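You operate a simulated robot arm through the tools that you are given. There is no shell and no other tool. Be economical: measure what you need, move in short steps, check, and stop when the job is done.

Carry out the task below with a simulated robot arm. There is one attempt and no reset: what you move stays moved.

TASK
Count 25 seeds into the grey sample tin with the seed counter.
Fine: Tin in the ring, tally zeroed first; latch the slide again and leave the tin there.
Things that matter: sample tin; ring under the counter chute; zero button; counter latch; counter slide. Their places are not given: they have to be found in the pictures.

It is judged by the outcome, as a careful person would: the job done as asked, and still so three seconds after it is handed in. It fails if anything else is knocked over, pushed out of place, dropped, spilled or broken.

THE ROBOT
A 7-joint arm with a two-finger parallel gripper, fixed in place. Base frame: the origin is at the foot of the arm, x ahead of it, y to its left, z up; the work surface is at about z = 0.75. Lengths are in m, angles in degrees, forces in N, time in s.
With the tool pointing down near the work surface it reaches from about 0.3 to 0.68 m from the base axis. Its first joint turns from -66.0 to 66.0 degrees. Payload 1.57 kg.
Tool frame: the origin (TCP) lies between the finger pads and is the grasp point; the fingertips stand 0.03 m ahead of it; z points along the fingers, y is the line along which they close. The gripper opens to 0.11 m. The fingers are 0.024 m wide and 0.012 m thick; the gripper's body (0.048 by 0.112 m) begins 0.078 m behind the TCP.
Orientation is that of the tool frame in the base frame, as a unit quaternion [x, y, z, w]. With the fingers straight down and closing along the base's y, the tool's x points along the base's -x, its y along +y and its z along -z.

THE INTERFACE
- The arm moves only by the tool drive_tool. Its argument "moves" is a list of rows, each a list of 7 numbers: the shift along the tool's x, y, z in m, then the turn, a rotation vector about the tool's x, y, z in degrees, then the gripper command, from -1 (shut) to 1 (fully open), values between in proportion. In form: [[x, y, z, ax, ay, az, gripper], ...]. A call has 1 to 20 rows; each row is the pose to reach, as a shift and turn from the pose commanded when the call began, along the tool's axes at that moment. A row lasts 0.2 s, in which the tool goes at most 0.05 m and 8.6 degrees; a call with a longer step from one row to the next is refused whole, and so is a gripper value outside its range. A pose out of reach is approached as far as the arm can. The call stops where the force on the tool passes 70 N (or 10 N more than at its start, if that is more) or the arm is blocked; 0.2 s more then pass. The fingers move at their own pace (about 0.108 m/s each) and stop on an object; they squeeze with about 35 N. The grip force told is the motor's: it shows also when the fingers shut on nothing. Time passes only in rows, and 0.2 s behind the last, so rows that repeat a pose let the fingers close. It gives the time, the measured TCP pose, the force on the tool (base axes), the opening and the grip force at its end, in the units of the frame above (readings bear some noise).
- Cameras (640 x 400 px; columns grow to the right, rows downward): "scene" is fixed at [0.1646, -0.387, 1.4192]; the picture's right is [0.76, -0.66, 0.00], its down [-0.33, -0.38, -0.87] and it looks along [0.57, 0.66, -0.50] (base axes); focal length 340 px, centre (320, 200). "wrist" rides on the gripper at [-0.036, 0, -0.08] in the tool frame; the picture's right is [0.00, -1.00, 0.00], its down [0.97, 0.00, -0.24] and it looks along [0.24, 0.00, 0.97] (tool axes); focal length 218 px, centre (320, 200).
- capture(camera): a new picture of that camera. No time passes.
- pixel_to_xyz(camera, pixels): for up to 12 pixels [column, row] of the newest picture of that camera ("zoom" is the newest enlarged one), the place [x, y, z] in the base frame of the surface seen there, good to about 0.003 m, but the place of the scene camera against the robot may be out by one fixed shift of up to 0.012 m in any direction. No time passes.
- inspect(camera, box): a new picture of the part [left, top, right, bottom] of that camera's present view, enlarged. No time passes.
- sign_off(): hands the job in; it is judged then, once.

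Work in short steps. Measure before you move; look again where a grasp or a placing could have gone wrong, and mend it. You have 80 turns and 34 pictures in all, the two below and enlarged ones among them. Open the gripper and draw the arm clear of the work before you hand the job in, unless the task says otherwise; then end with one line.

The tools are called as name(argument=value, ...) on one line, values as JSON. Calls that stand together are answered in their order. drive_tool: Moves the arm, as the interface text tells. Its arguments: {"type":"object","properties":{"moves":{"type":"array","items":{"type":"array","items":{"type":"number"}}}},"required":["moves"]} The other tools are called the same way: capture (camera) takes a picture; pixel_to_xyz (camera, pixels) gives the place of the surface under pixels of a picture; inspect (camera, box) takes an enlarged picture of a part of a camera's view; sign_off () hands the job in.

At the start:

```text
time_s: 0.0
tool_pos: [0.4079, -0.0519, 1.209]
tcp_rot: [0.0, 1.0, 0.0, 0.0]
force: [0.4, 0.1, -0.3]
gripper_width: 0.1102
gripper_force: 0.1
```

scene: 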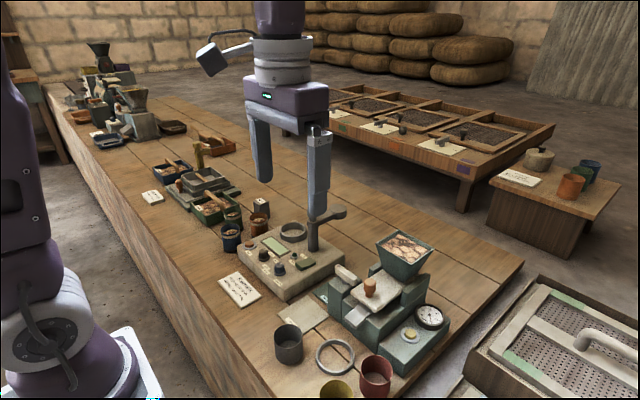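
wrist: 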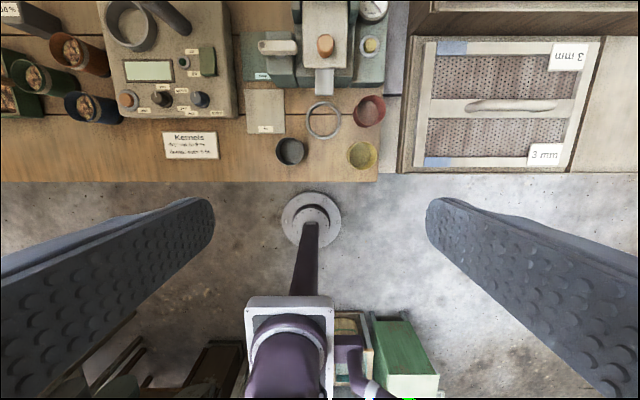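

The counter (hopper, slide, latch, dial, button) is at the scene picture's lower right; the grey tin is near (289,343) and the ring near (335,356). I enlarge both views.

inspect(camera="scene", box=[260, 220, 470, 400])

inspect(camera="wrist", box=[230, 0, 400, 180])

pixel_to_xyz(camera="wrist", pixels=[[290, 152], [290, 140], [323, 103], [323, 120], [325, 47], [370, 46], [275, 47], [323, 80], [362, 153], [369, 110], [265, 110], [275, 75]])

```text
2.22 times, centred on (365, 310) of scene
```

zoom: 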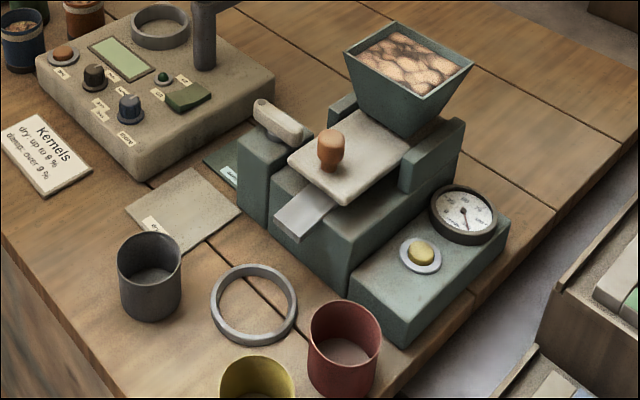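

```text
2.22 times, centred on (315, 90) of wrist
```

zoom: 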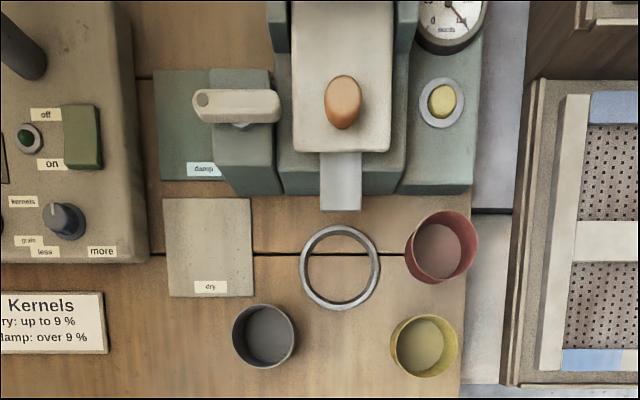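

```text
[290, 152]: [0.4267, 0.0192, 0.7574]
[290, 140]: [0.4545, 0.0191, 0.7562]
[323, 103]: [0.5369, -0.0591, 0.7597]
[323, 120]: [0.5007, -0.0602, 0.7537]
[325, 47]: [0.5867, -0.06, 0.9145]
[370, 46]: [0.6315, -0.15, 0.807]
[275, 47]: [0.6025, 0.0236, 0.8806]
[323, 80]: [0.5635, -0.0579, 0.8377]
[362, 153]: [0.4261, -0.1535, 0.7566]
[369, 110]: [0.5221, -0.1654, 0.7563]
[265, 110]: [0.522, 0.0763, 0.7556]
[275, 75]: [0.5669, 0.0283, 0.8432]
```

I move over the counter, staying high, to read the dial and labels.

drive_tool(moves=[[-0.04, 0, 0.01, 0, 0, 0, 1], [-0.08, 0, 0.02, 0, 0, 0, 1], [-0.12, 0, 0.03, 0, 0, 0, 1], [-0.16, 0, 0.04, 0, 0, 0, 1], [-0.2, 0, 0.05, 0, 0, 0, 1]])

capture(camera="wrist")

pixel_to_xyz(camera="scene", pixels=[[403, 235], [400, 262], [370, 288], [412, 334], [428, 316], [340, 270], [357, 282], [290, 330], [335, 356], [350, 310], [405, 280], [434, 248]])

```text
time_s: 1.2
tool_pos: [0.6086, -0.0506, 1.1597]
tcp_rot: [0.0, 1.0, -0.001, -0.001]
force: [0.0, 0.2, -0.1]
gripper_width: 0.11
gripper_force: 0.1
```

```text
29 pictures are left
```

wrist: 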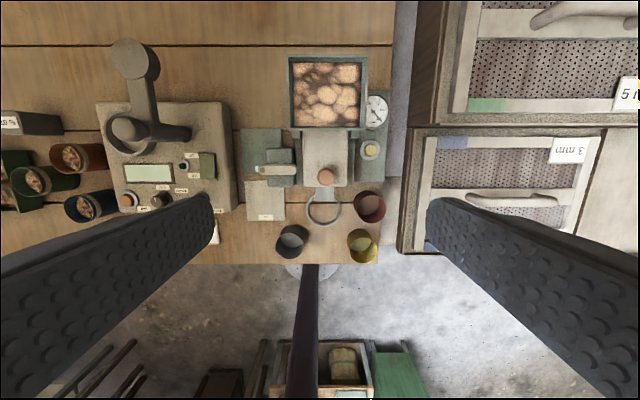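

```text
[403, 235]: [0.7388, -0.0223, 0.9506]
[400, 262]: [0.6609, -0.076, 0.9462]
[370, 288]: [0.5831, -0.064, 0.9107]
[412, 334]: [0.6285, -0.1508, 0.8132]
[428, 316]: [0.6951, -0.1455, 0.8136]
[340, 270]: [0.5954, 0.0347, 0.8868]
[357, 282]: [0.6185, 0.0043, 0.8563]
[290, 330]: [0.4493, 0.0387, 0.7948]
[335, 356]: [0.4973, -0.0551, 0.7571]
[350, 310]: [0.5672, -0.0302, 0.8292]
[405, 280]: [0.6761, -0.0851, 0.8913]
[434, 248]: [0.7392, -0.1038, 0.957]
```

inspect(camera="wrist", box=[236, 80, 396, 265])

inspect(camera="scene", box=[320, 230, 460, 350])

pixel_to_xyz(camera="wrist", pixels=[[260, 169], [290, 169], [272, 169], [325, 176], [370, 150], [303, 160], [346, 160], [327, 195], [308, 209], [342, 209], [276, 238], [306, 238]])

```text
2.16 times, centred on (316, 172) of wrist
```

zoom: 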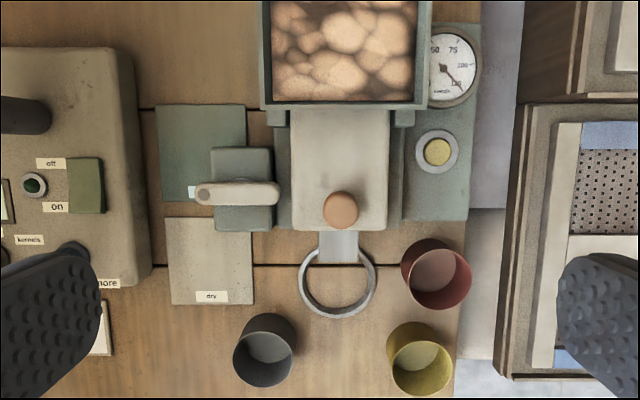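

```text
3.33 times, centred on (390, 290) of scene
```

zoom: 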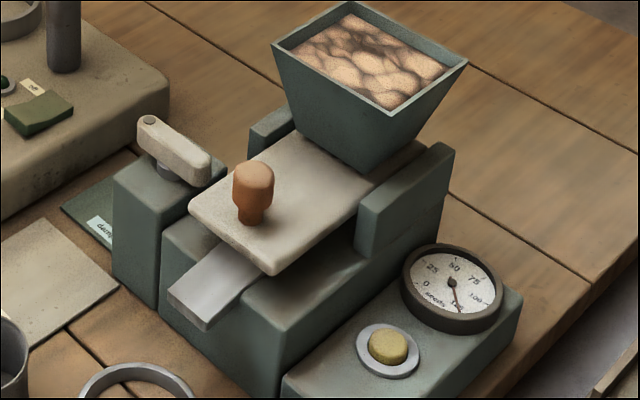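

```text
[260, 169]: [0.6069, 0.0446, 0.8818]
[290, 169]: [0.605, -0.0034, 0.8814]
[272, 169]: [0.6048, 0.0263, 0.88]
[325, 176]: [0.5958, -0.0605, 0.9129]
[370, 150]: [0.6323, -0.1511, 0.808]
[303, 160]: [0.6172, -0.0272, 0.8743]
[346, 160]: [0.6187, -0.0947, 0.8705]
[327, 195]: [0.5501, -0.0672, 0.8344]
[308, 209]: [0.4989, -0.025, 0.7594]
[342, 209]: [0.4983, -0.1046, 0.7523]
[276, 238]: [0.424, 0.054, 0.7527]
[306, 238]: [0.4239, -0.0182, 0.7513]
```

The dial needle stands off zero, and the yellow button at about (0.632,-0.151,0.81) is the zero button. I go closer to see how the latch relates to the slide.

drive_tool(moves=[[0.01, 0.01, 0.045, 0, 0, 0, 1], [0.02, 0.02, 0.09, 0, 0, 0, 1], [0.03, 0.03, 0.13, 0, 0, 0, 1], [0.04, 0.04, 0.16, 0, 0, 0, 1]])

capture(camera="wrist")

```text
time_s: 2.2
tool_pos: [0.5673, -0.0113, 0.9998]
tcp_rot: [-0.001, 1.0, 0.0, 0.0]
force: [-0.2, -0.6, -1.4]
gripper_width: 0.1097
gripper_force: 0.1
```

```text
26 pictures are left
```

wrist: 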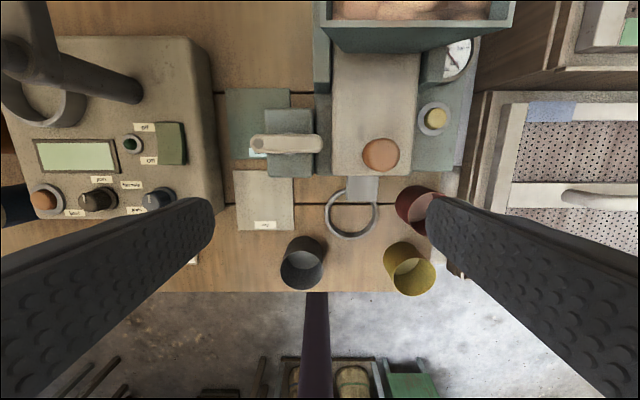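

inspect(camera="wrist", box=[225, 80, 425, 205])

pixel_to_xyz(camera="wrist", pixels=[[254, 145], [319, 144], [258, 137], [317, 152], [270, 122], [305, 170], [333, 140], [333, 170], [416, 140], [381, 154], [291, 147], [435, 119]])

```text
3.20 times, centred on (325, 142) of wrist
```

zoom: 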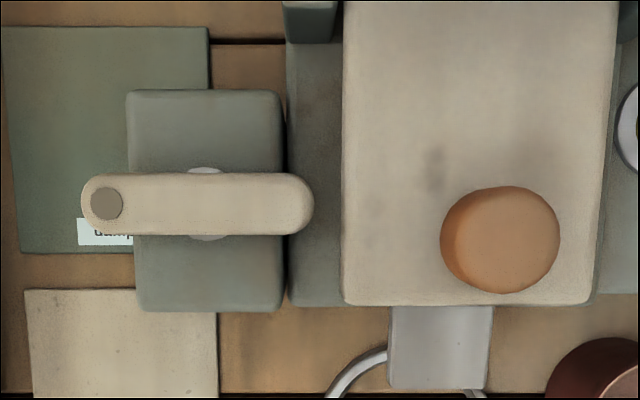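

```text
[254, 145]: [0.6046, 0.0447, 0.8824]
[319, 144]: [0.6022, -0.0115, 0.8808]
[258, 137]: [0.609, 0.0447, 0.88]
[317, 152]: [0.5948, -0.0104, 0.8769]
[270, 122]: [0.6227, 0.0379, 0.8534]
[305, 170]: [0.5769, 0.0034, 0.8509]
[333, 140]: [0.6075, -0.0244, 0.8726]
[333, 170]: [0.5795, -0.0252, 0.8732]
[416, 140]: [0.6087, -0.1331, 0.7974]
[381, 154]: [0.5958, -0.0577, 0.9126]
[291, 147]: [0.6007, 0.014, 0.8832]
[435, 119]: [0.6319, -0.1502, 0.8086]
```

The bar pivots at about (0.602,0.017), with its right end facing the slide, so it looks latched. I'll place the tin first, so I measure tin and ring from closer.

drive_tool(moves=[[0.04, 0.0, 0.0, 0, 0, 0, 1], [0.07, 0.0, 0.03, 0, 0, 0, 1]])

inspect(camera="wrist", box=[230, 80, 430, 205])

```text
time_s: 2.8
tool_pos: [0.4975, -0.0129, 0.97]
tcp_rot: [-0.001, 1.0, 0.0, 0.0]
force: [-0.7, 0.3, 0.4]
gripper_width: 0.1101
gripper_force: 0.0
```

```text
3.20 times, centred on (330, 142) of wrist
```

zoom: 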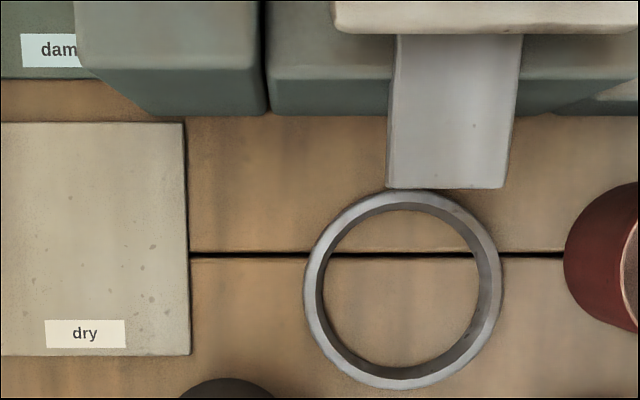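

pixel_to_xyz(camera="zoom", pixels=[[309, 285], [496, 282], [403, 196], [404, 384], [400, 300], [390, 185], [505, 186], [450, 180]])

inspect(camera="wrist", box=[220, 175, 420, 300])

```text
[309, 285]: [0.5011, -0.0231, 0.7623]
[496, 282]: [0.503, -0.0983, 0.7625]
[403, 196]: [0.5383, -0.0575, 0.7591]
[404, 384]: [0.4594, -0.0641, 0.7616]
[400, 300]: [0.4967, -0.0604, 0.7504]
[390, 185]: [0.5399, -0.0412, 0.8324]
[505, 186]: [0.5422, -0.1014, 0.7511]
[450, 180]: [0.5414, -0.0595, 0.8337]
```

```text
3.20 times, centred on (320, 238) of wrist
```

zoom: 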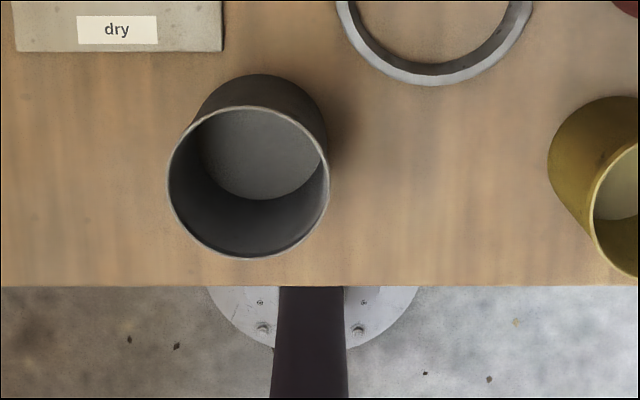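

pixel_to_xyz(camera="zoom", pixels=[[169, 180], [328, 180], [248, 108], [248, 255], [260, 170], [198, 122], [310, 235], [265, 77]])

```text
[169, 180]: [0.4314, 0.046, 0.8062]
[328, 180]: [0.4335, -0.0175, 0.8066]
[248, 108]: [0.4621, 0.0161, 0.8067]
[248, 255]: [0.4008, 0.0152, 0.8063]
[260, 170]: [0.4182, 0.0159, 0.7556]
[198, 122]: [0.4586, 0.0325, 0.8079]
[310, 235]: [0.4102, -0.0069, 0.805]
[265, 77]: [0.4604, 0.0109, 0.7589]
```

Tin centre is (0.4315,0.0145) with the rim at z 0.807. Ring centre is (0.499,-0.061). I lower over the tin and grip it.

drive_tool(moves=[[0.033, 0.014, 0.02, 0, 0, 0, 1], [0.066, 0.0274, 0.05, 0, 0, 0, 1], [0.066, 0.0274, 0.09, 0, 0, 0, 1], [0.066, 0.0274, 0.13, 0, 0, 0, 1], [0.066, 0.0274, 0.17, 0, 0, 0, 1], [0.066, 0.0274, 0.17, 0, 0, 0, 0.0], [0.066, 0.0274, 0.17, 0, 0, 0, -1], [0.066, 0.0274, 0.17, 0, 0, 0, -1], [0.066, 0.0274, 0.17, 0, 0, 0, -1]])

```text
time_s: 4.8
tool_pos: [0.4325, 0.0161, 0.8002]
tcp_rot: [0.0, 1.0, 0.0, 0.0]
force: [0.5, 0.1, -0.3]
gripper_width: 0.0589
gripper_force: 34.9
```

Tin gripped (0.059 wide). I lift it, carry it over the ring and lower it.

drive_tool(moves=[[0, 0, -0.02, 0, 0, 0, -1], [0, 0, -0.04, 0, 0, 0, -1], [-0.02, -0.025, -0.04, 0, 0, 0, -1], [-0.04, -0.05, -0.04, 0, 0, 0, -1], [-0.067, -0.0765, -0.04, 0, 0, 0, -1], [-0.067, -0.0765, -0.04, 0, 0, 0, -1]])

inspect(camera="scene", box=[240, 230, 450, 390])

```text
time_s: 6.2
tool_pos: [0.4983, -0.062, 0.8404]
tcp_rot: [0.0, 1.0, 0.0, 0.0]
force: [-0.4, -0.1, -0.1]
gripper_width: 0.059
gripper_force: 35.0
```

```text
2.50 times, centred on (345, 310) of scene
```

zoom: 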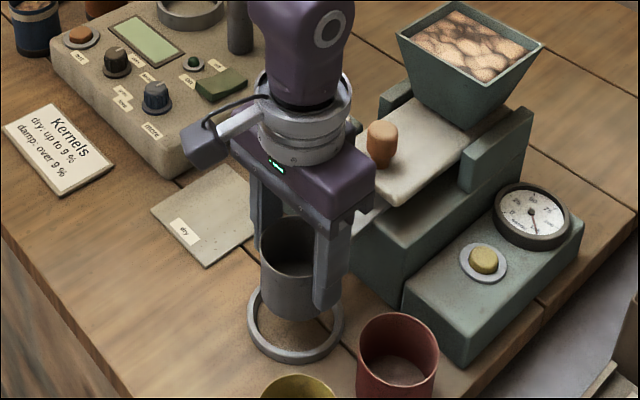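

The tin is above the ring. I lower it 0.04, release gently to a partial opening, and rise.

drive_tool(moves=[[0, 0, 0.015, 0, 0, 0, -1], [0, 0, 0.03, 0, 0, 0, -1], [0, 0, 0.039, 0, 0, 0, -1], [0, 0, 0.039, 0, 0, 0, -1], [0, 0, 0.039, 0, 0, 0, 0.5], [0, 0, 0.039, 0, 0, 0, 0.5], [0, 0, 0.0, 0, 0, 0, 0.5], [0, 0, -0.04, 0, 0, 0, 0.5], [0, 0, -0.08, 0, 0, 0, 0.5], [0, 0, -0.12, 0, 0, 0, 0.5], [0, 0, -0.16, 0, 0, 0, 0.5]])

capture(camera="wrist")

```text
time_s: 8.6
tool_pos: [0.4987, -0.0604, 1.0001]
tcp_rot: [0.0, 1.0, 0.001, 0.0]
force: [-0.3, 0.1, -0.3]
gripper_width: 0.0826
gripper_force: 0.0
```

```text
21 pictures are left
```

wrist: 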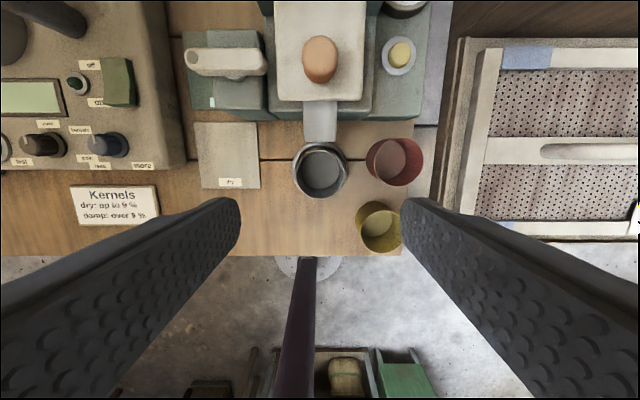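

The tin sits inside the ring. Before pressing the button I measure clearances to the hopper, rail and button.

pixel_to_xyz(camera="wrist", pixels=[[400, 52], [400, 44], [400, 62], [391, 53], [410, 53], [398, 72], [375, 60], [405, 12]])

pixel_to_xyz(camera="scene", pixels=[[376, 237], [416, 265], [434, 243], [393, 285], [413, 266], [411, 270], [408, 335], [428, 314]])

```text
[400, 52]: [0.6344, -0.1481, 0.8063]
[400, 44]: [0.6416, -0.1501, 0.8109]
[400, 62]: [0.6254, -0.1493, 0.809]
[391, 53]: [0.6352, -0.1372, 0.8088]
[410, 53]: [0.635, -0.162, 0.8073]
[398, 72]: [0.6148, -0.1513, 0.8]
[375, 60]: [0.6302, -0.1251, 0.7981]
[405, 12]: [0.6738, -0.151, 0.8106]
```

```text
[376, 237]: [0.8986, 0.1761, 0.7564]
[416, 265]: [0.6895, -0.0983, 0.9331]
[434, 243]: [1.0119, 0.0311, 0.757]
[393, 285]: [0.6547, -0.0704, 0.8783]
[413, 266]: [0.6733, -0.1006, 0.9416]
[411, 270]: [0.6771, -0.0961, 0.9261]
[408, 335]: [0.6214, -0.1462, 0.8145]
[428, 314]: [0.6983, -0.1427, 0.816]
```

Hopper corner is about (0.67,-0.10,0.945), leaving clearance for a straight-down press at (0.629,-0.156). I go there with fingers shut and stop just above the button.

drive_tool(moves=[[-0.03, -0.03, 0, 0, 0, 0, -1], [-0.06, -0.06, 0, 0, 0, 0, -1], [-0.095, -0.0955, 0, 0, 0, 0, -1], [-0.13, -0.0955, 0.0, 0, 0, 0, -1], [-0.13, -0.0955, 0.04, 0, 0, 0, -1], [-0.13, -0.0955, 0.08, 0, 0, 0, -1], [-0.13, -0.0955, 0.12, 0, 0, 0, -1], [-0.13, -0.0955, 0.14, 0, 0, 0, -1], [-0.13, -0.0955, 0.145, 0, 0, 0, -1]])

inspect(camera="scene", box=[340, 230, 480, 350])

```text
time_s: 10.6
tool_pos: [0.6297, -0.1556, 0.8538]
tcp_rot: [-0.001, 1.0, 0.0, 0.0]
force: [-0.2, 0.3, 0.2]
gripper_width: 0.0003
gripper_force: 21.3
```

```text
3.33 times, centred on (410, 290) of scene
```

zoom: 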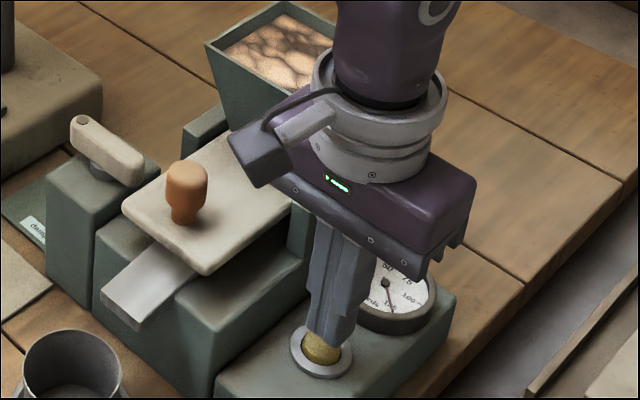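

Fingers are right over the button. I press down in small steps, then retreat.

drive_tool(moves=[[0, 0, 0.004, 0, 0, 0, -1], [0, 0, 0.008, 0, 0, 0, -1], [0, 0, 0.011, 0, 0, 0, -1], [0, 0, 0.014, 0, 0, 0, -1], [0, 0, 0.016, 0, 0, 0, -1], [0, 0, 0.018, 0, 0, 0, -1], [0, 0, 0.018, 0, 0, 0, -1]])

inspect(camera="scene", box=[400, 290, 460, 340])

```text
time_s: 12.2
tool_pos: [0.6283, -0.1565, 0.836]
tcp_rot: [-0.001, 1.0, 0.001, 0.0]
force: [-0.2, -0.1, -0.1]
gripper_width: 0.0
gripper_force: 21.6
```

```text
8.00 times, centred on (430, 315) of scene
```

zoom: 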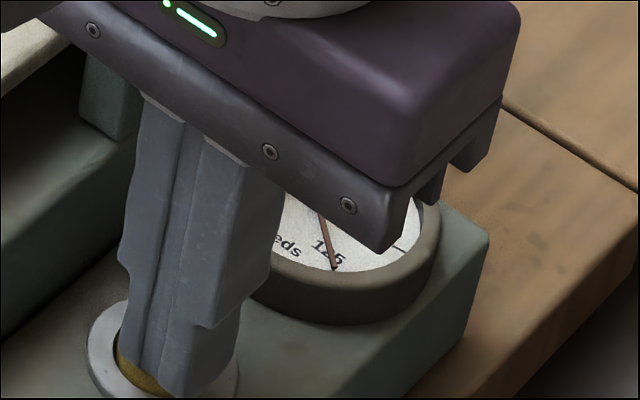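

No force yet; the needle still stands at about 125. I press further.

drive_tool(moves=[[0, 0, 0.002, 0, 0, 0, -1], [0, 0, 0.004, 0, 0, 0, -1], [0, 0, 0.006, 0, 0, 0, -1], [0, 0, 0.008, 0, 0, 0, -1], [0, 0, 0.008, 0, 0, 0, -1]])

inspect(camera="scene", box=[400, 290, 460, 340])

```text
time_s: 13.4
tool_pos: [0.6282, -0.1556, 0.8285]
tcp_rot: [0.001, 1.0, 0.001, 0.0]
force: [-4.4, 0.3, 15.9]
gripper_width: 0.0
gripper_force: 20.9
```

```text
8.00 times, centred on (430, 315) of scene
```

zoom: 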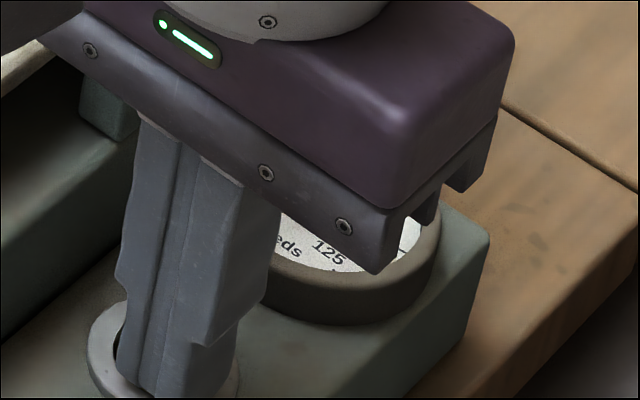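

The needle left 125, so the tally is zeroed. I rise, cross to above the latch, and turn the tool 90° so the fingers close across the bar.

drive_tool(moves=[[0, 0, -0.04, 0, 0, 0, -1], [0, 0, -0.08, 0, 0, 0, -1], [0, 0, -0.12, 0, 0, 0, -1], [0, 0, -0.16, 0, 0, 0, -1], [0.01, 0.0, -0.2, 0, 0, 0, -1], [0.026, 0.04, -0.2, 0, 0, 8, -1], [0.026, 0.08, -0.2, 0, 0, 16, -1], [0.026, 0.12, -0.2, 0, 0, 24, -1], [0.026, 0.16, -0.2, 0, 0, 32, -0.2], [0.026, 0.173, -0.2, 0, 0, 40, -0.2], [0.026, 0.173, -0.2, 0, 0, 48, -0.2], [0.026, 0.173, -0.2, 0, 0, 56, -0.2], [0.026, 0.173, -0.2, 0, 0, 64, -0.2], [0.026, 0.173, -0.2, 0, 0, 72, -0.2], [0.026, 0.173, -0.2, 0, 0, 80, -0.2], [0.026, 0.173, -0.2, 0, 0, 85, -0.2], [0.026, 0.173, -0.2, 0, 0, 90, -0.2]])

capture(camera="scene")

capture(camera="wrist")

```text
time_s: 17.0
tool_pos: [0.602, 0.0166, 1.029]
tcp_rot: [0.707, 0.707, 0.001, 0.001]
force: [-0.2, 0.8, -0.1]
gripper_width: 0.0438
gripper_force: 0.0
```

```text
17 pictures are left
```

scene: 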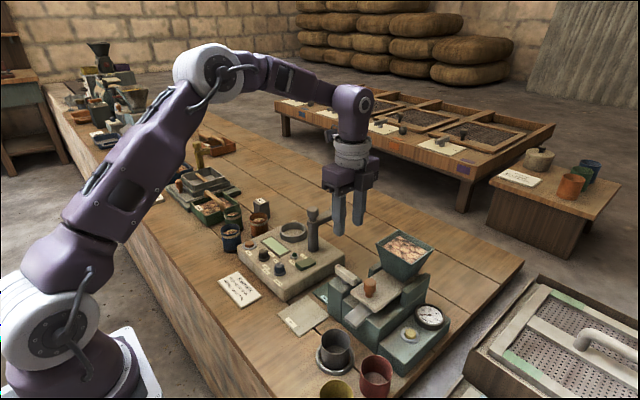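

```text
16 pictures are left
```

wrist: 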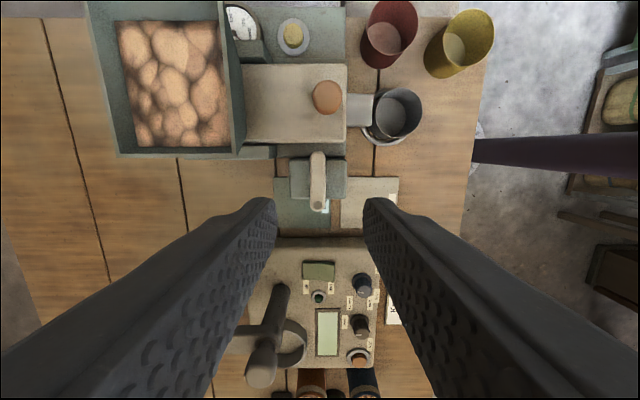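

The tool is above the latch with fingers either side of the bar. I lower it and close.

drive_tool(moves=[[0, 0, 0.04, 0, 0, 0, -0.2], [0, 0, 0.08, 0, 0, 0, -0.2], [0, 0, 0.11, 0, 0, 0, -0.2], [0, 0, 0.136, 0, 0, 0, -0.2], [0, 0, 0.136, 0, 0, 0, -0.2], [0, 0, 0.136, 0, 0, 0, -1], [0, 0, 0.136, 0, 0, 0, -1], [0, 0, 0.136, 0, 0, 0, -1]])

inspect(camera="scene", box=[300, 220, 460, 340])

```text
time_s: 18.8
tool_pos: [0.6054, 0.018, 0.8932]
tcp_rot: [0.707, 0.707, 0.001, 0.001]
force: [25.6, -0.9, -14.1]
gripper_width: 0.0167
gripper_force: 31.8
```

```text
3.33 times, centred on (380, 280) of scene
```

zoom: 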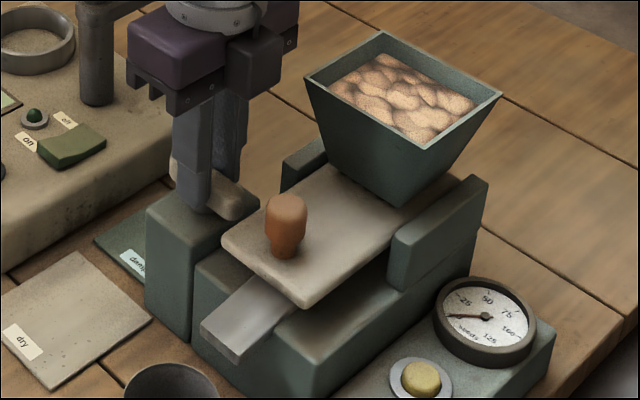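

The dial now reads 0. The grip shows the bar centre at x≈0.605, so I ease over and try turning the latch in steps.

drive_tool(moves=[[0, 0.003, 0, 0, 0, 0, -1], [0, 0.003, 0, 0, 0, -6, -1], [0, 0.003, 0, 0, 0, -12, -1], [0, 0.003, 0, 0, 0, -18, -1], [0, 0.003, 0, 0, 0, -24, -1], [0, 0.003, 0, 0, 0, -30, -1]])

inspect(camera="scene", box=[300, 220, 460, 340])

```text
time_s: 20.2
tool_pos: [0.6053, 0.0173, 0.8926]
tcp_rot: [0.501, 0.866, 0.0, -0.001]
force: [-2.2, 1.0, -0.8]
gripper_width: 0.0316
gripper_force: 40.4
```

```text
3.33 times, centred on (380, 280) of scene
```

zoom: 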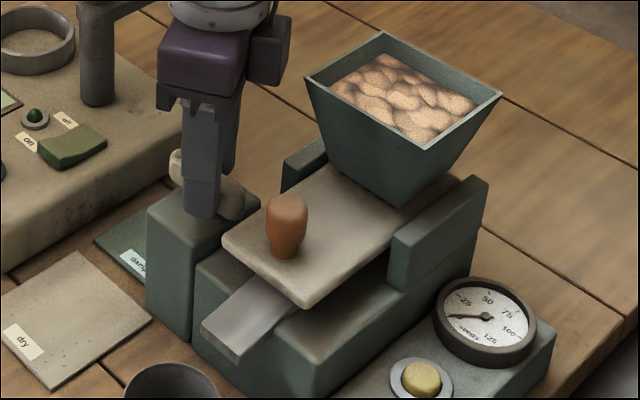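

The opening grew to 0.0316, so the bar is stopped in that direction. I turn back and try the other way.

drive_tool(moves=[[0, 0, 0, 0, 0, 8, -1], [0, 0, 0, 0, 0, 16, -1], [0, 0, 0, 0, 0, 24, -1], [0, 0, 0, 0, 0, 30, -1], [0, 0, 0, 0, 0, 36, -1], [0, 0, 0, 0, 0, 42, -1], [0, 0, 0, 0, 0, 48, -1], [0, 0, 0, 0, 0, 54, -1], [0, 0, 0, 0, 0, 60, -1], [0, 0, 0, 0, 0, 60, -1]])

```text
time_s: 22.4
tool_pos: [0.6045, 0.0162, 0.8934]
tcp_rot: [0.866, 0.499, -0.002, -0.001]
force: [-28.5, -3.2, 12.3]
gripper_width: 0.0169
gripper_force: 32.0
```

The width stays at 0.0169, so the bar is turning this way. I continue.

drive_tool(moves=[[0, 0, 0, 0, 0, 6, -1], [0, 0, 0, 0, 0, 12, -1], [0, 0, 0, 0, 0, 18, -1], [0, 0, 0, 0, 0, 24, -1], [0, 0, 0, 0, 0, 30, -1], [0, 0, 0, 0, 0, 36, -1], [0, 0, 0, 0, 0, 42, -1], [0, 0, 0, 0, 0, 48, -1], [0, 0, 0, 0, 0, 54, -1], [0, 0, 0, 0, 0, 60, -1], [0, 0, 0, 0, 0, 60, -1]])

inspect(camera="scene", box=[300, 220, 460, 340])

```text
time_s: 24.8
tool_pos: [0.6047, 0.0199, 0.8926]
tcp_rot: [1.0, 0.0, -0.002, -0.002]
force: [-21.1, 24.2, -2.9]
gripper_width: 0.017
gripper_force: 32.1
```

```text
3.33 times, centred on (380, 280) of scene
```

zoom: 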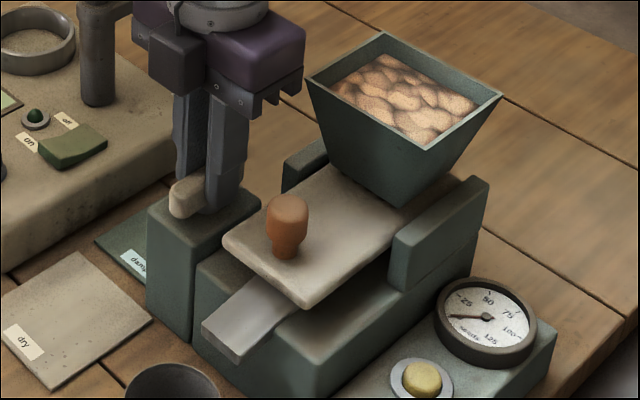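

The bar has turned 90° and is unlatched; the dial is still at 0. I let go, rise, and hover over the knob at (0.595,-0.060).

drive_tool(moves=[[0, 0, 0, 0, 0, 0, -0.4], [0, 0, 0, 0, 0, 0, -0.4], [0, 0, -0.04, 0, 0, 0, -0.4], [0, 0, -0.07, 0, 0, 0, -0.4], [0, 0, -0.1, 0, 0, 0, -0.2], [-0.0095, 0.04, -0.1, 0, 0, 0, -0.1], [-0.0095, 0.0766, -0.1, 0, 0, 0, -0.1], [-0.0095, 0.0766, -0.1, 0, 0, 0, -0.1]])

capture(camera="wrist")

pixel_to_xyz(camera="wrist", pixels=[[320, 110], [320, 120], [320, 100]])

```text
time_s: 26.6
tool_pos: [0.5963, -0.0604, 0.9931]
tcp_rot: [1.0, 0.0, -0.001, 0.0]
force: [0.1, -0.5, 0.3]
gripper_width: 0.0495
gripper_force: 0.0
```

```text
12 pictures are left
```

wrist: 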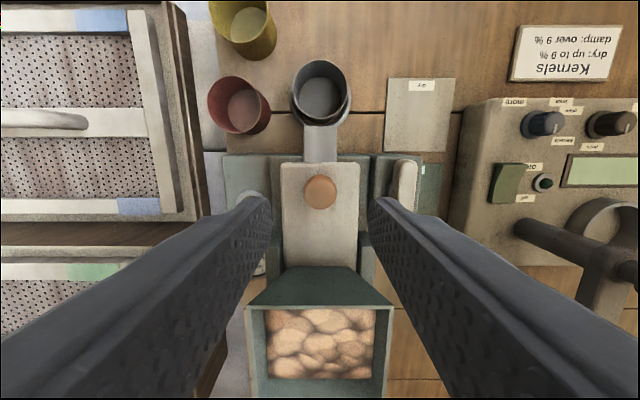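

```text
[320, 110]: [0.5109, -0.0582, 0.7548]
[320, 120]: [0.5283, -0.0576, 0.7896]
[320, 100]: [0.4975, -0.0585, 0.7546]
```

The knob is centred between the fingers. I lower and grip it.

drive_tool(moves=[[0, 0, 0.03, 0, 0, 0, -0.1], [0, 0, 0.06, 0, 0, 0, -0.1], [0, 0, 0.082, 0, 0, 0, -0.1], [0, 0, 0.082, 0, 0, 0, -1], [0, 0, 0.082, 0, 0, 0, -1], [0, 0, 0.082, 0, 0, 0, -1]])

drive_tool(moves=[[-0.005, 0, 0, 0, 0, 0, -1], [-0.01, 0, 0, 0, 0, 0, -1]])

inspect(camera="scene", box=[300, 220, 460, 340])

```text
time_s: 28.0
tool_pos: [0.5952, -0.0599, 0.9115]
tcp_rot: [1.0, 0.0, 0.0, 0.0]
force: [-1.0, -6.1, -0.8]
gripper_width: 0.0252
gripper_force: 36.4
```

```text
time_s: 28.6
tool_pos: [0.5859, -0.0605, 0.9115]
tcp_rot: [1.0, 0.001, -0.001, 0.0]
force: [-0.4, -9.1, -2.0]
gripper_width: 0.0254
gripper_force: 36.7
```

```text
3.33 times, centred on (380, 280) of scene
```

zoom: 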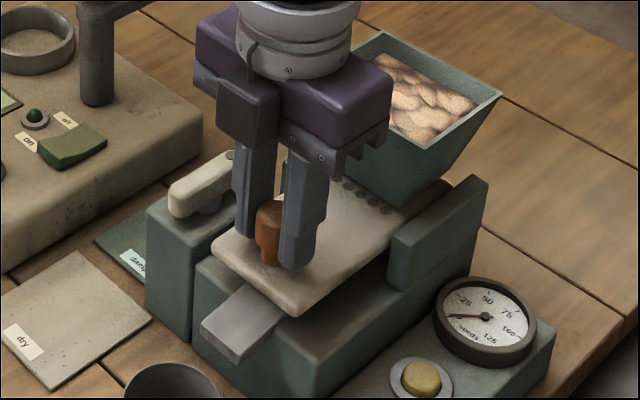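

The slide moves and a row of seed pockets is emerging from the hopper. I pull further and watch the dial.

drive_tool(moves=[[-0.005, 0, 0, 0, 0, 0, -1], [-0.01, 0, 0, 0, 0, 0, -1], [-0.015, 0, 0, 0, 0, 0, -1], [-0.02, 0, 0, 0, 0, 0, -1]])

inspect(camera="scene", box=[300, 240, 460, 370])

```text
time_s: 29.6
tool_pos: [0.5655, -0.0597, 0.9108]
tcp_rot: [1.0, 0.0, 0.0, 0.0]
force: [0.3, -4.3, -1.7]
gripper_width: 0.0249
gripper_force: 36.9
```

```text
3.08 times, centred on (380, 305) of scene
```

zoom: 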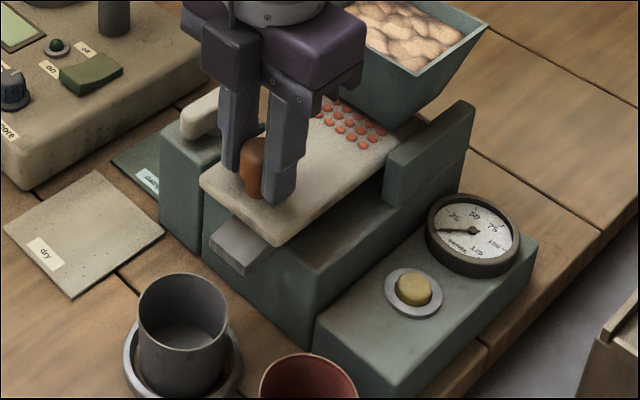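

Pockets carry seeds (rows of 5) and the dial still reads 0. I pull on in small steps.

drive_tool(moves=[[-0.005, 0, 0, 0, 0, 0, -1], [-0.01, 0, 0, 0, 0, 0, -1], [-0.015, 0, 0, 0, 0, 0, -1], [-0.02, 0, 0, 0, 0, 0, -1]])

inspect(camera="scene", box=[300, 240, 460, 370])

```text
time_s: 30.6
tool_pos: [0.5459, -0.0604, 0.9113]
tcp_rot: [1.0, 0.001, -0.001, 0.0]
force: [0.7, -5.2, 2.5]
gripper_width: 0.0253
gripper_force: 37.2
```

```text
3.08 times, centred on (380, 305) of scene
```

zoom: 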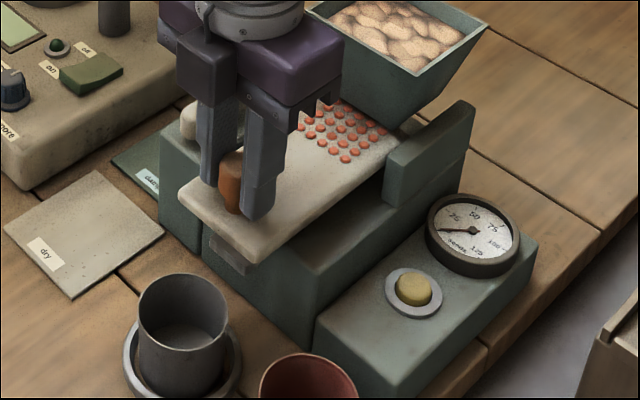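

It looks like a 5×5 plate, 25 per full stroke. I pull until it reaches its stop.

drive_tool(moves=[[-0.005, 0, 0, 0, 0, 0, -1], [-0.01, 0, 0, 0, 0, 0, -1], [-0.015, 0, 0, 0, 0, 0, -1], [-0.02, 0, 0, 0, 0, 0, -1], [-0.02, 0, 0, 0, 0, 0, -1]])

inspect(camera="scene", box=[300, 240, 460, 370])

```text
time_s: 31.8
tool_pos: [0.5284, -0.0589, 0.9102]
tcp_rot: [1.0, 0.0, 0.004, 0.0]
force: [27.4, -4.6, -2.0]
gripper_width: 0.0254
gripper_force: 36.7
```

```text
3.08 times, centred on (380, 305) of scene
```

zoom: 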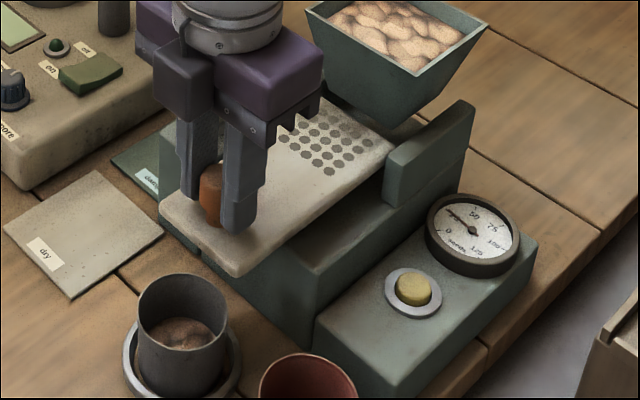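

The end stop is reached, the pockets are empty, the dial reads 25 and seeds are in the tin. I push the slide back home.

drive_tool(moves=[[0.01, 0, 0, 0, 0, 0, -1], [0.02, 0, 0, 0, 0, 0, -1], [0.03, 0, 0, 0, 0, 0, -1], [0.04, 0, 0, 0, 0, 0, -1], [0.05, 0, 0, 0, 0, 0, -1], [0.06, 0, 0, 0, 0, 0, -1], [0.067, 0, 0, 0, 0, 0, -1], [0.071, 0, 0, 0, 0, 0, -1], [0.073, 0, 0, 0, 0, 0, -1], [0.073, 0, 0, 0, 0, 0, -1]])

inspect(camera="scene", box=[300, 240, 460, 370])

```text
time_s: 34.0
tool_pos: [0.597, -0.0602, 0.9115]
tcp_rot: [1.0, 0.0, -0.002, 0.0]
force: [-26.7, -2.2, -1.5]
gripper_width: 0.0257
gripper_force: 37.3
```

```text
3.08 times, centred on (380, 305) of scene
```

zoom: 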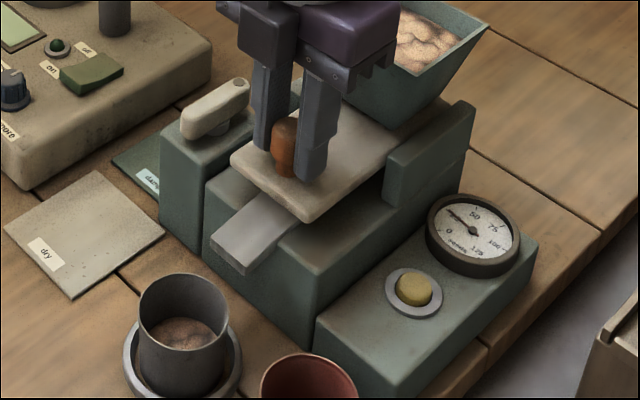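

The slide is home against its stop and the dial still reads 25. I release the knob, rise, and go back over the latch.

drive_tool(moves=[[-0.002, 0, 0, 0, 0, 0, -1], [-0.002, 0, 0, 0, 0, 0, -0.2], [-0.002, 0, 0, 0, 0, 0, -0.2], [-0.002, 0, -0.04, 0, 0, 0, -0.2], [-0.002, 0, -0.08, 0, 0, 0, -0.2], [0.0065, -0.04, -0.08, 0, 0, 0, -0.35], [0.0065, -0.0766, -0.08, 0, 0, 0, -0.35], [0.0065, -0.0766, -0.04, 0, 0, 0, -0.35], [0.0065, -0.0766, -0.01, 0, 0, 0, -0.35], [0.0065, -0.0766, 0.018, 0, 0, 0, -0.35], [0.0065, -0.0766, 0.018, 0, 0, 0, -1], [0.0065, -0.0766, 0.018, 0, 0, 0, -1], [0.0065, -0.0766, 0.018, 0, 0, 0, -1]])

```text
time_s: 36.8
tool_pos: [0.6048, 0.0186, 0.8927]
tcp_rot: [1.0, 0.001, 0.0, -0.002]
force: [-3.2, 20.1, 4.5]
gripper_width: 0.0169
gripper_force: 32.6
```

The bar is gripped (0.0169). I turn it back 90°.

drive_tool(moves=[[0, -0.002, 0, 0, 0, -6, -1], [0, -0.002, 0, 0, 0, -12, -1], [0, -0.002, 0, 0, 0, -18, -1], [0, -0.002, 0, 0, 0, -24, -1], [0, -0.002, 0, 0, 0, -30, -1], [0, -0.002, 0, 0, 0, -36, -1], [0, -0.002, 0, 0, 0, -42, -1], [0, -0.002, 0, 0, 0, -48, -1], [0, -0.002, 0, 0, 0, -54, -1], [0, -0.002, 0, 0, 0, -60, -1], [0, -0.002, 0, 0, 0, -66, -1], [0, -0.002, 0, 0, 0, -72, -1], [0, -0.002, 0, 0, 0, -78, -1], [0, -0.002, 0, 0, 0, -84, -1], [0, -0.002, 0, 0, 0, -90, -1], [0, -0.002, 0, 0, 0, -92, -1], [0, -0.002, 0, 0, 0, -92, -1]])

```text
time_s: 40.4
tool_pos: [0.605, 0.0195, 0.8929]
tcp_rot: [0.694, 0.72, -0.001, -0.001]
force: [-13.4, 6.4, -7.5]
gripper_width: 0.0173
gripper_force: 32.5
```

Back at its stop. I release, rise well clear, and look at the result.

drive_tool(moves=[[0, 0, 0, 0, 0, 0, -0.3], [0, 0, 0, 0, 0, 0, -0.3], [0, 0, -0.04, 0, 0, 0, -0.3], [0, 0, -0.08, 0, 0, 0, -0.3], [0, 0, -0.12, 0, 0, 0, 0], [0, 0, -0.16, 0, 0, 0, 0.5], [0, 0, -0.2, 0, 0, 0, 1], [0, 0, -0.24, 0, 0, 0, 1], [0, 0, -0.24, 0, 0, 0, 1]])

inspect(camera="scene", box=[300, 240, 460, 370])

capture(camera="scene")

```text
time_s: 42.4
tool_pos: [0.6048, 0.018, 1.1337]
tcp_rot: [0.695, 0.719, 0.0, 0.0]
force: [-0.3, -0.5, 0.0]
gripper_width: 0.1101
gripper_force: 0.1
```

```text
3.08 times, centred on (380, 305) of scene
```

zoom: 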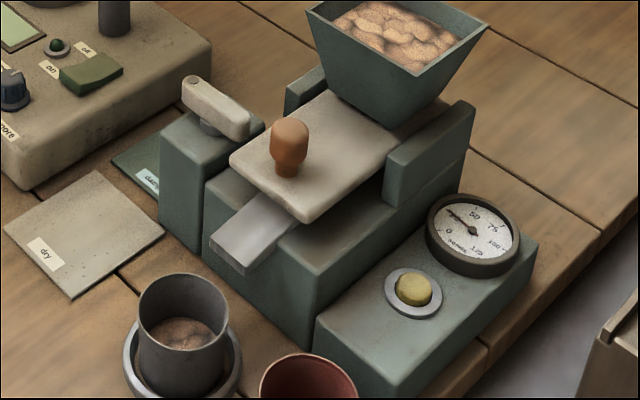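

```text
5 pictures are left
```

scene: 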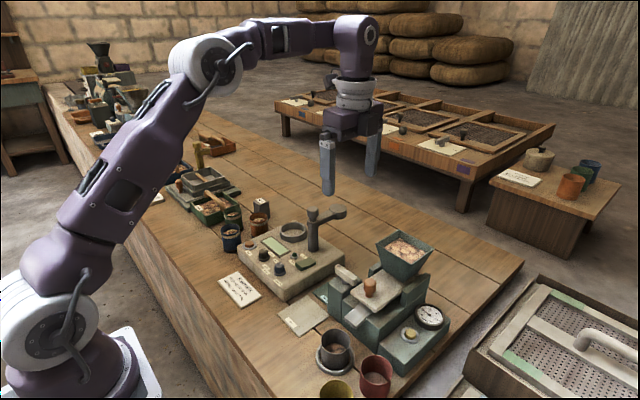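

The latch is back across, the slide is home, the dial reads 25, the tin with its seeds is in the ring, and the arm is clear. I hand it in.

sign_off()

```text
The job is handed in.
```

I zeroed the tally and counted 25 seeds into the grey tin with one full pull of the slide. The dial reads 25, the slide is home and latched again, and the tin is still in the ring.
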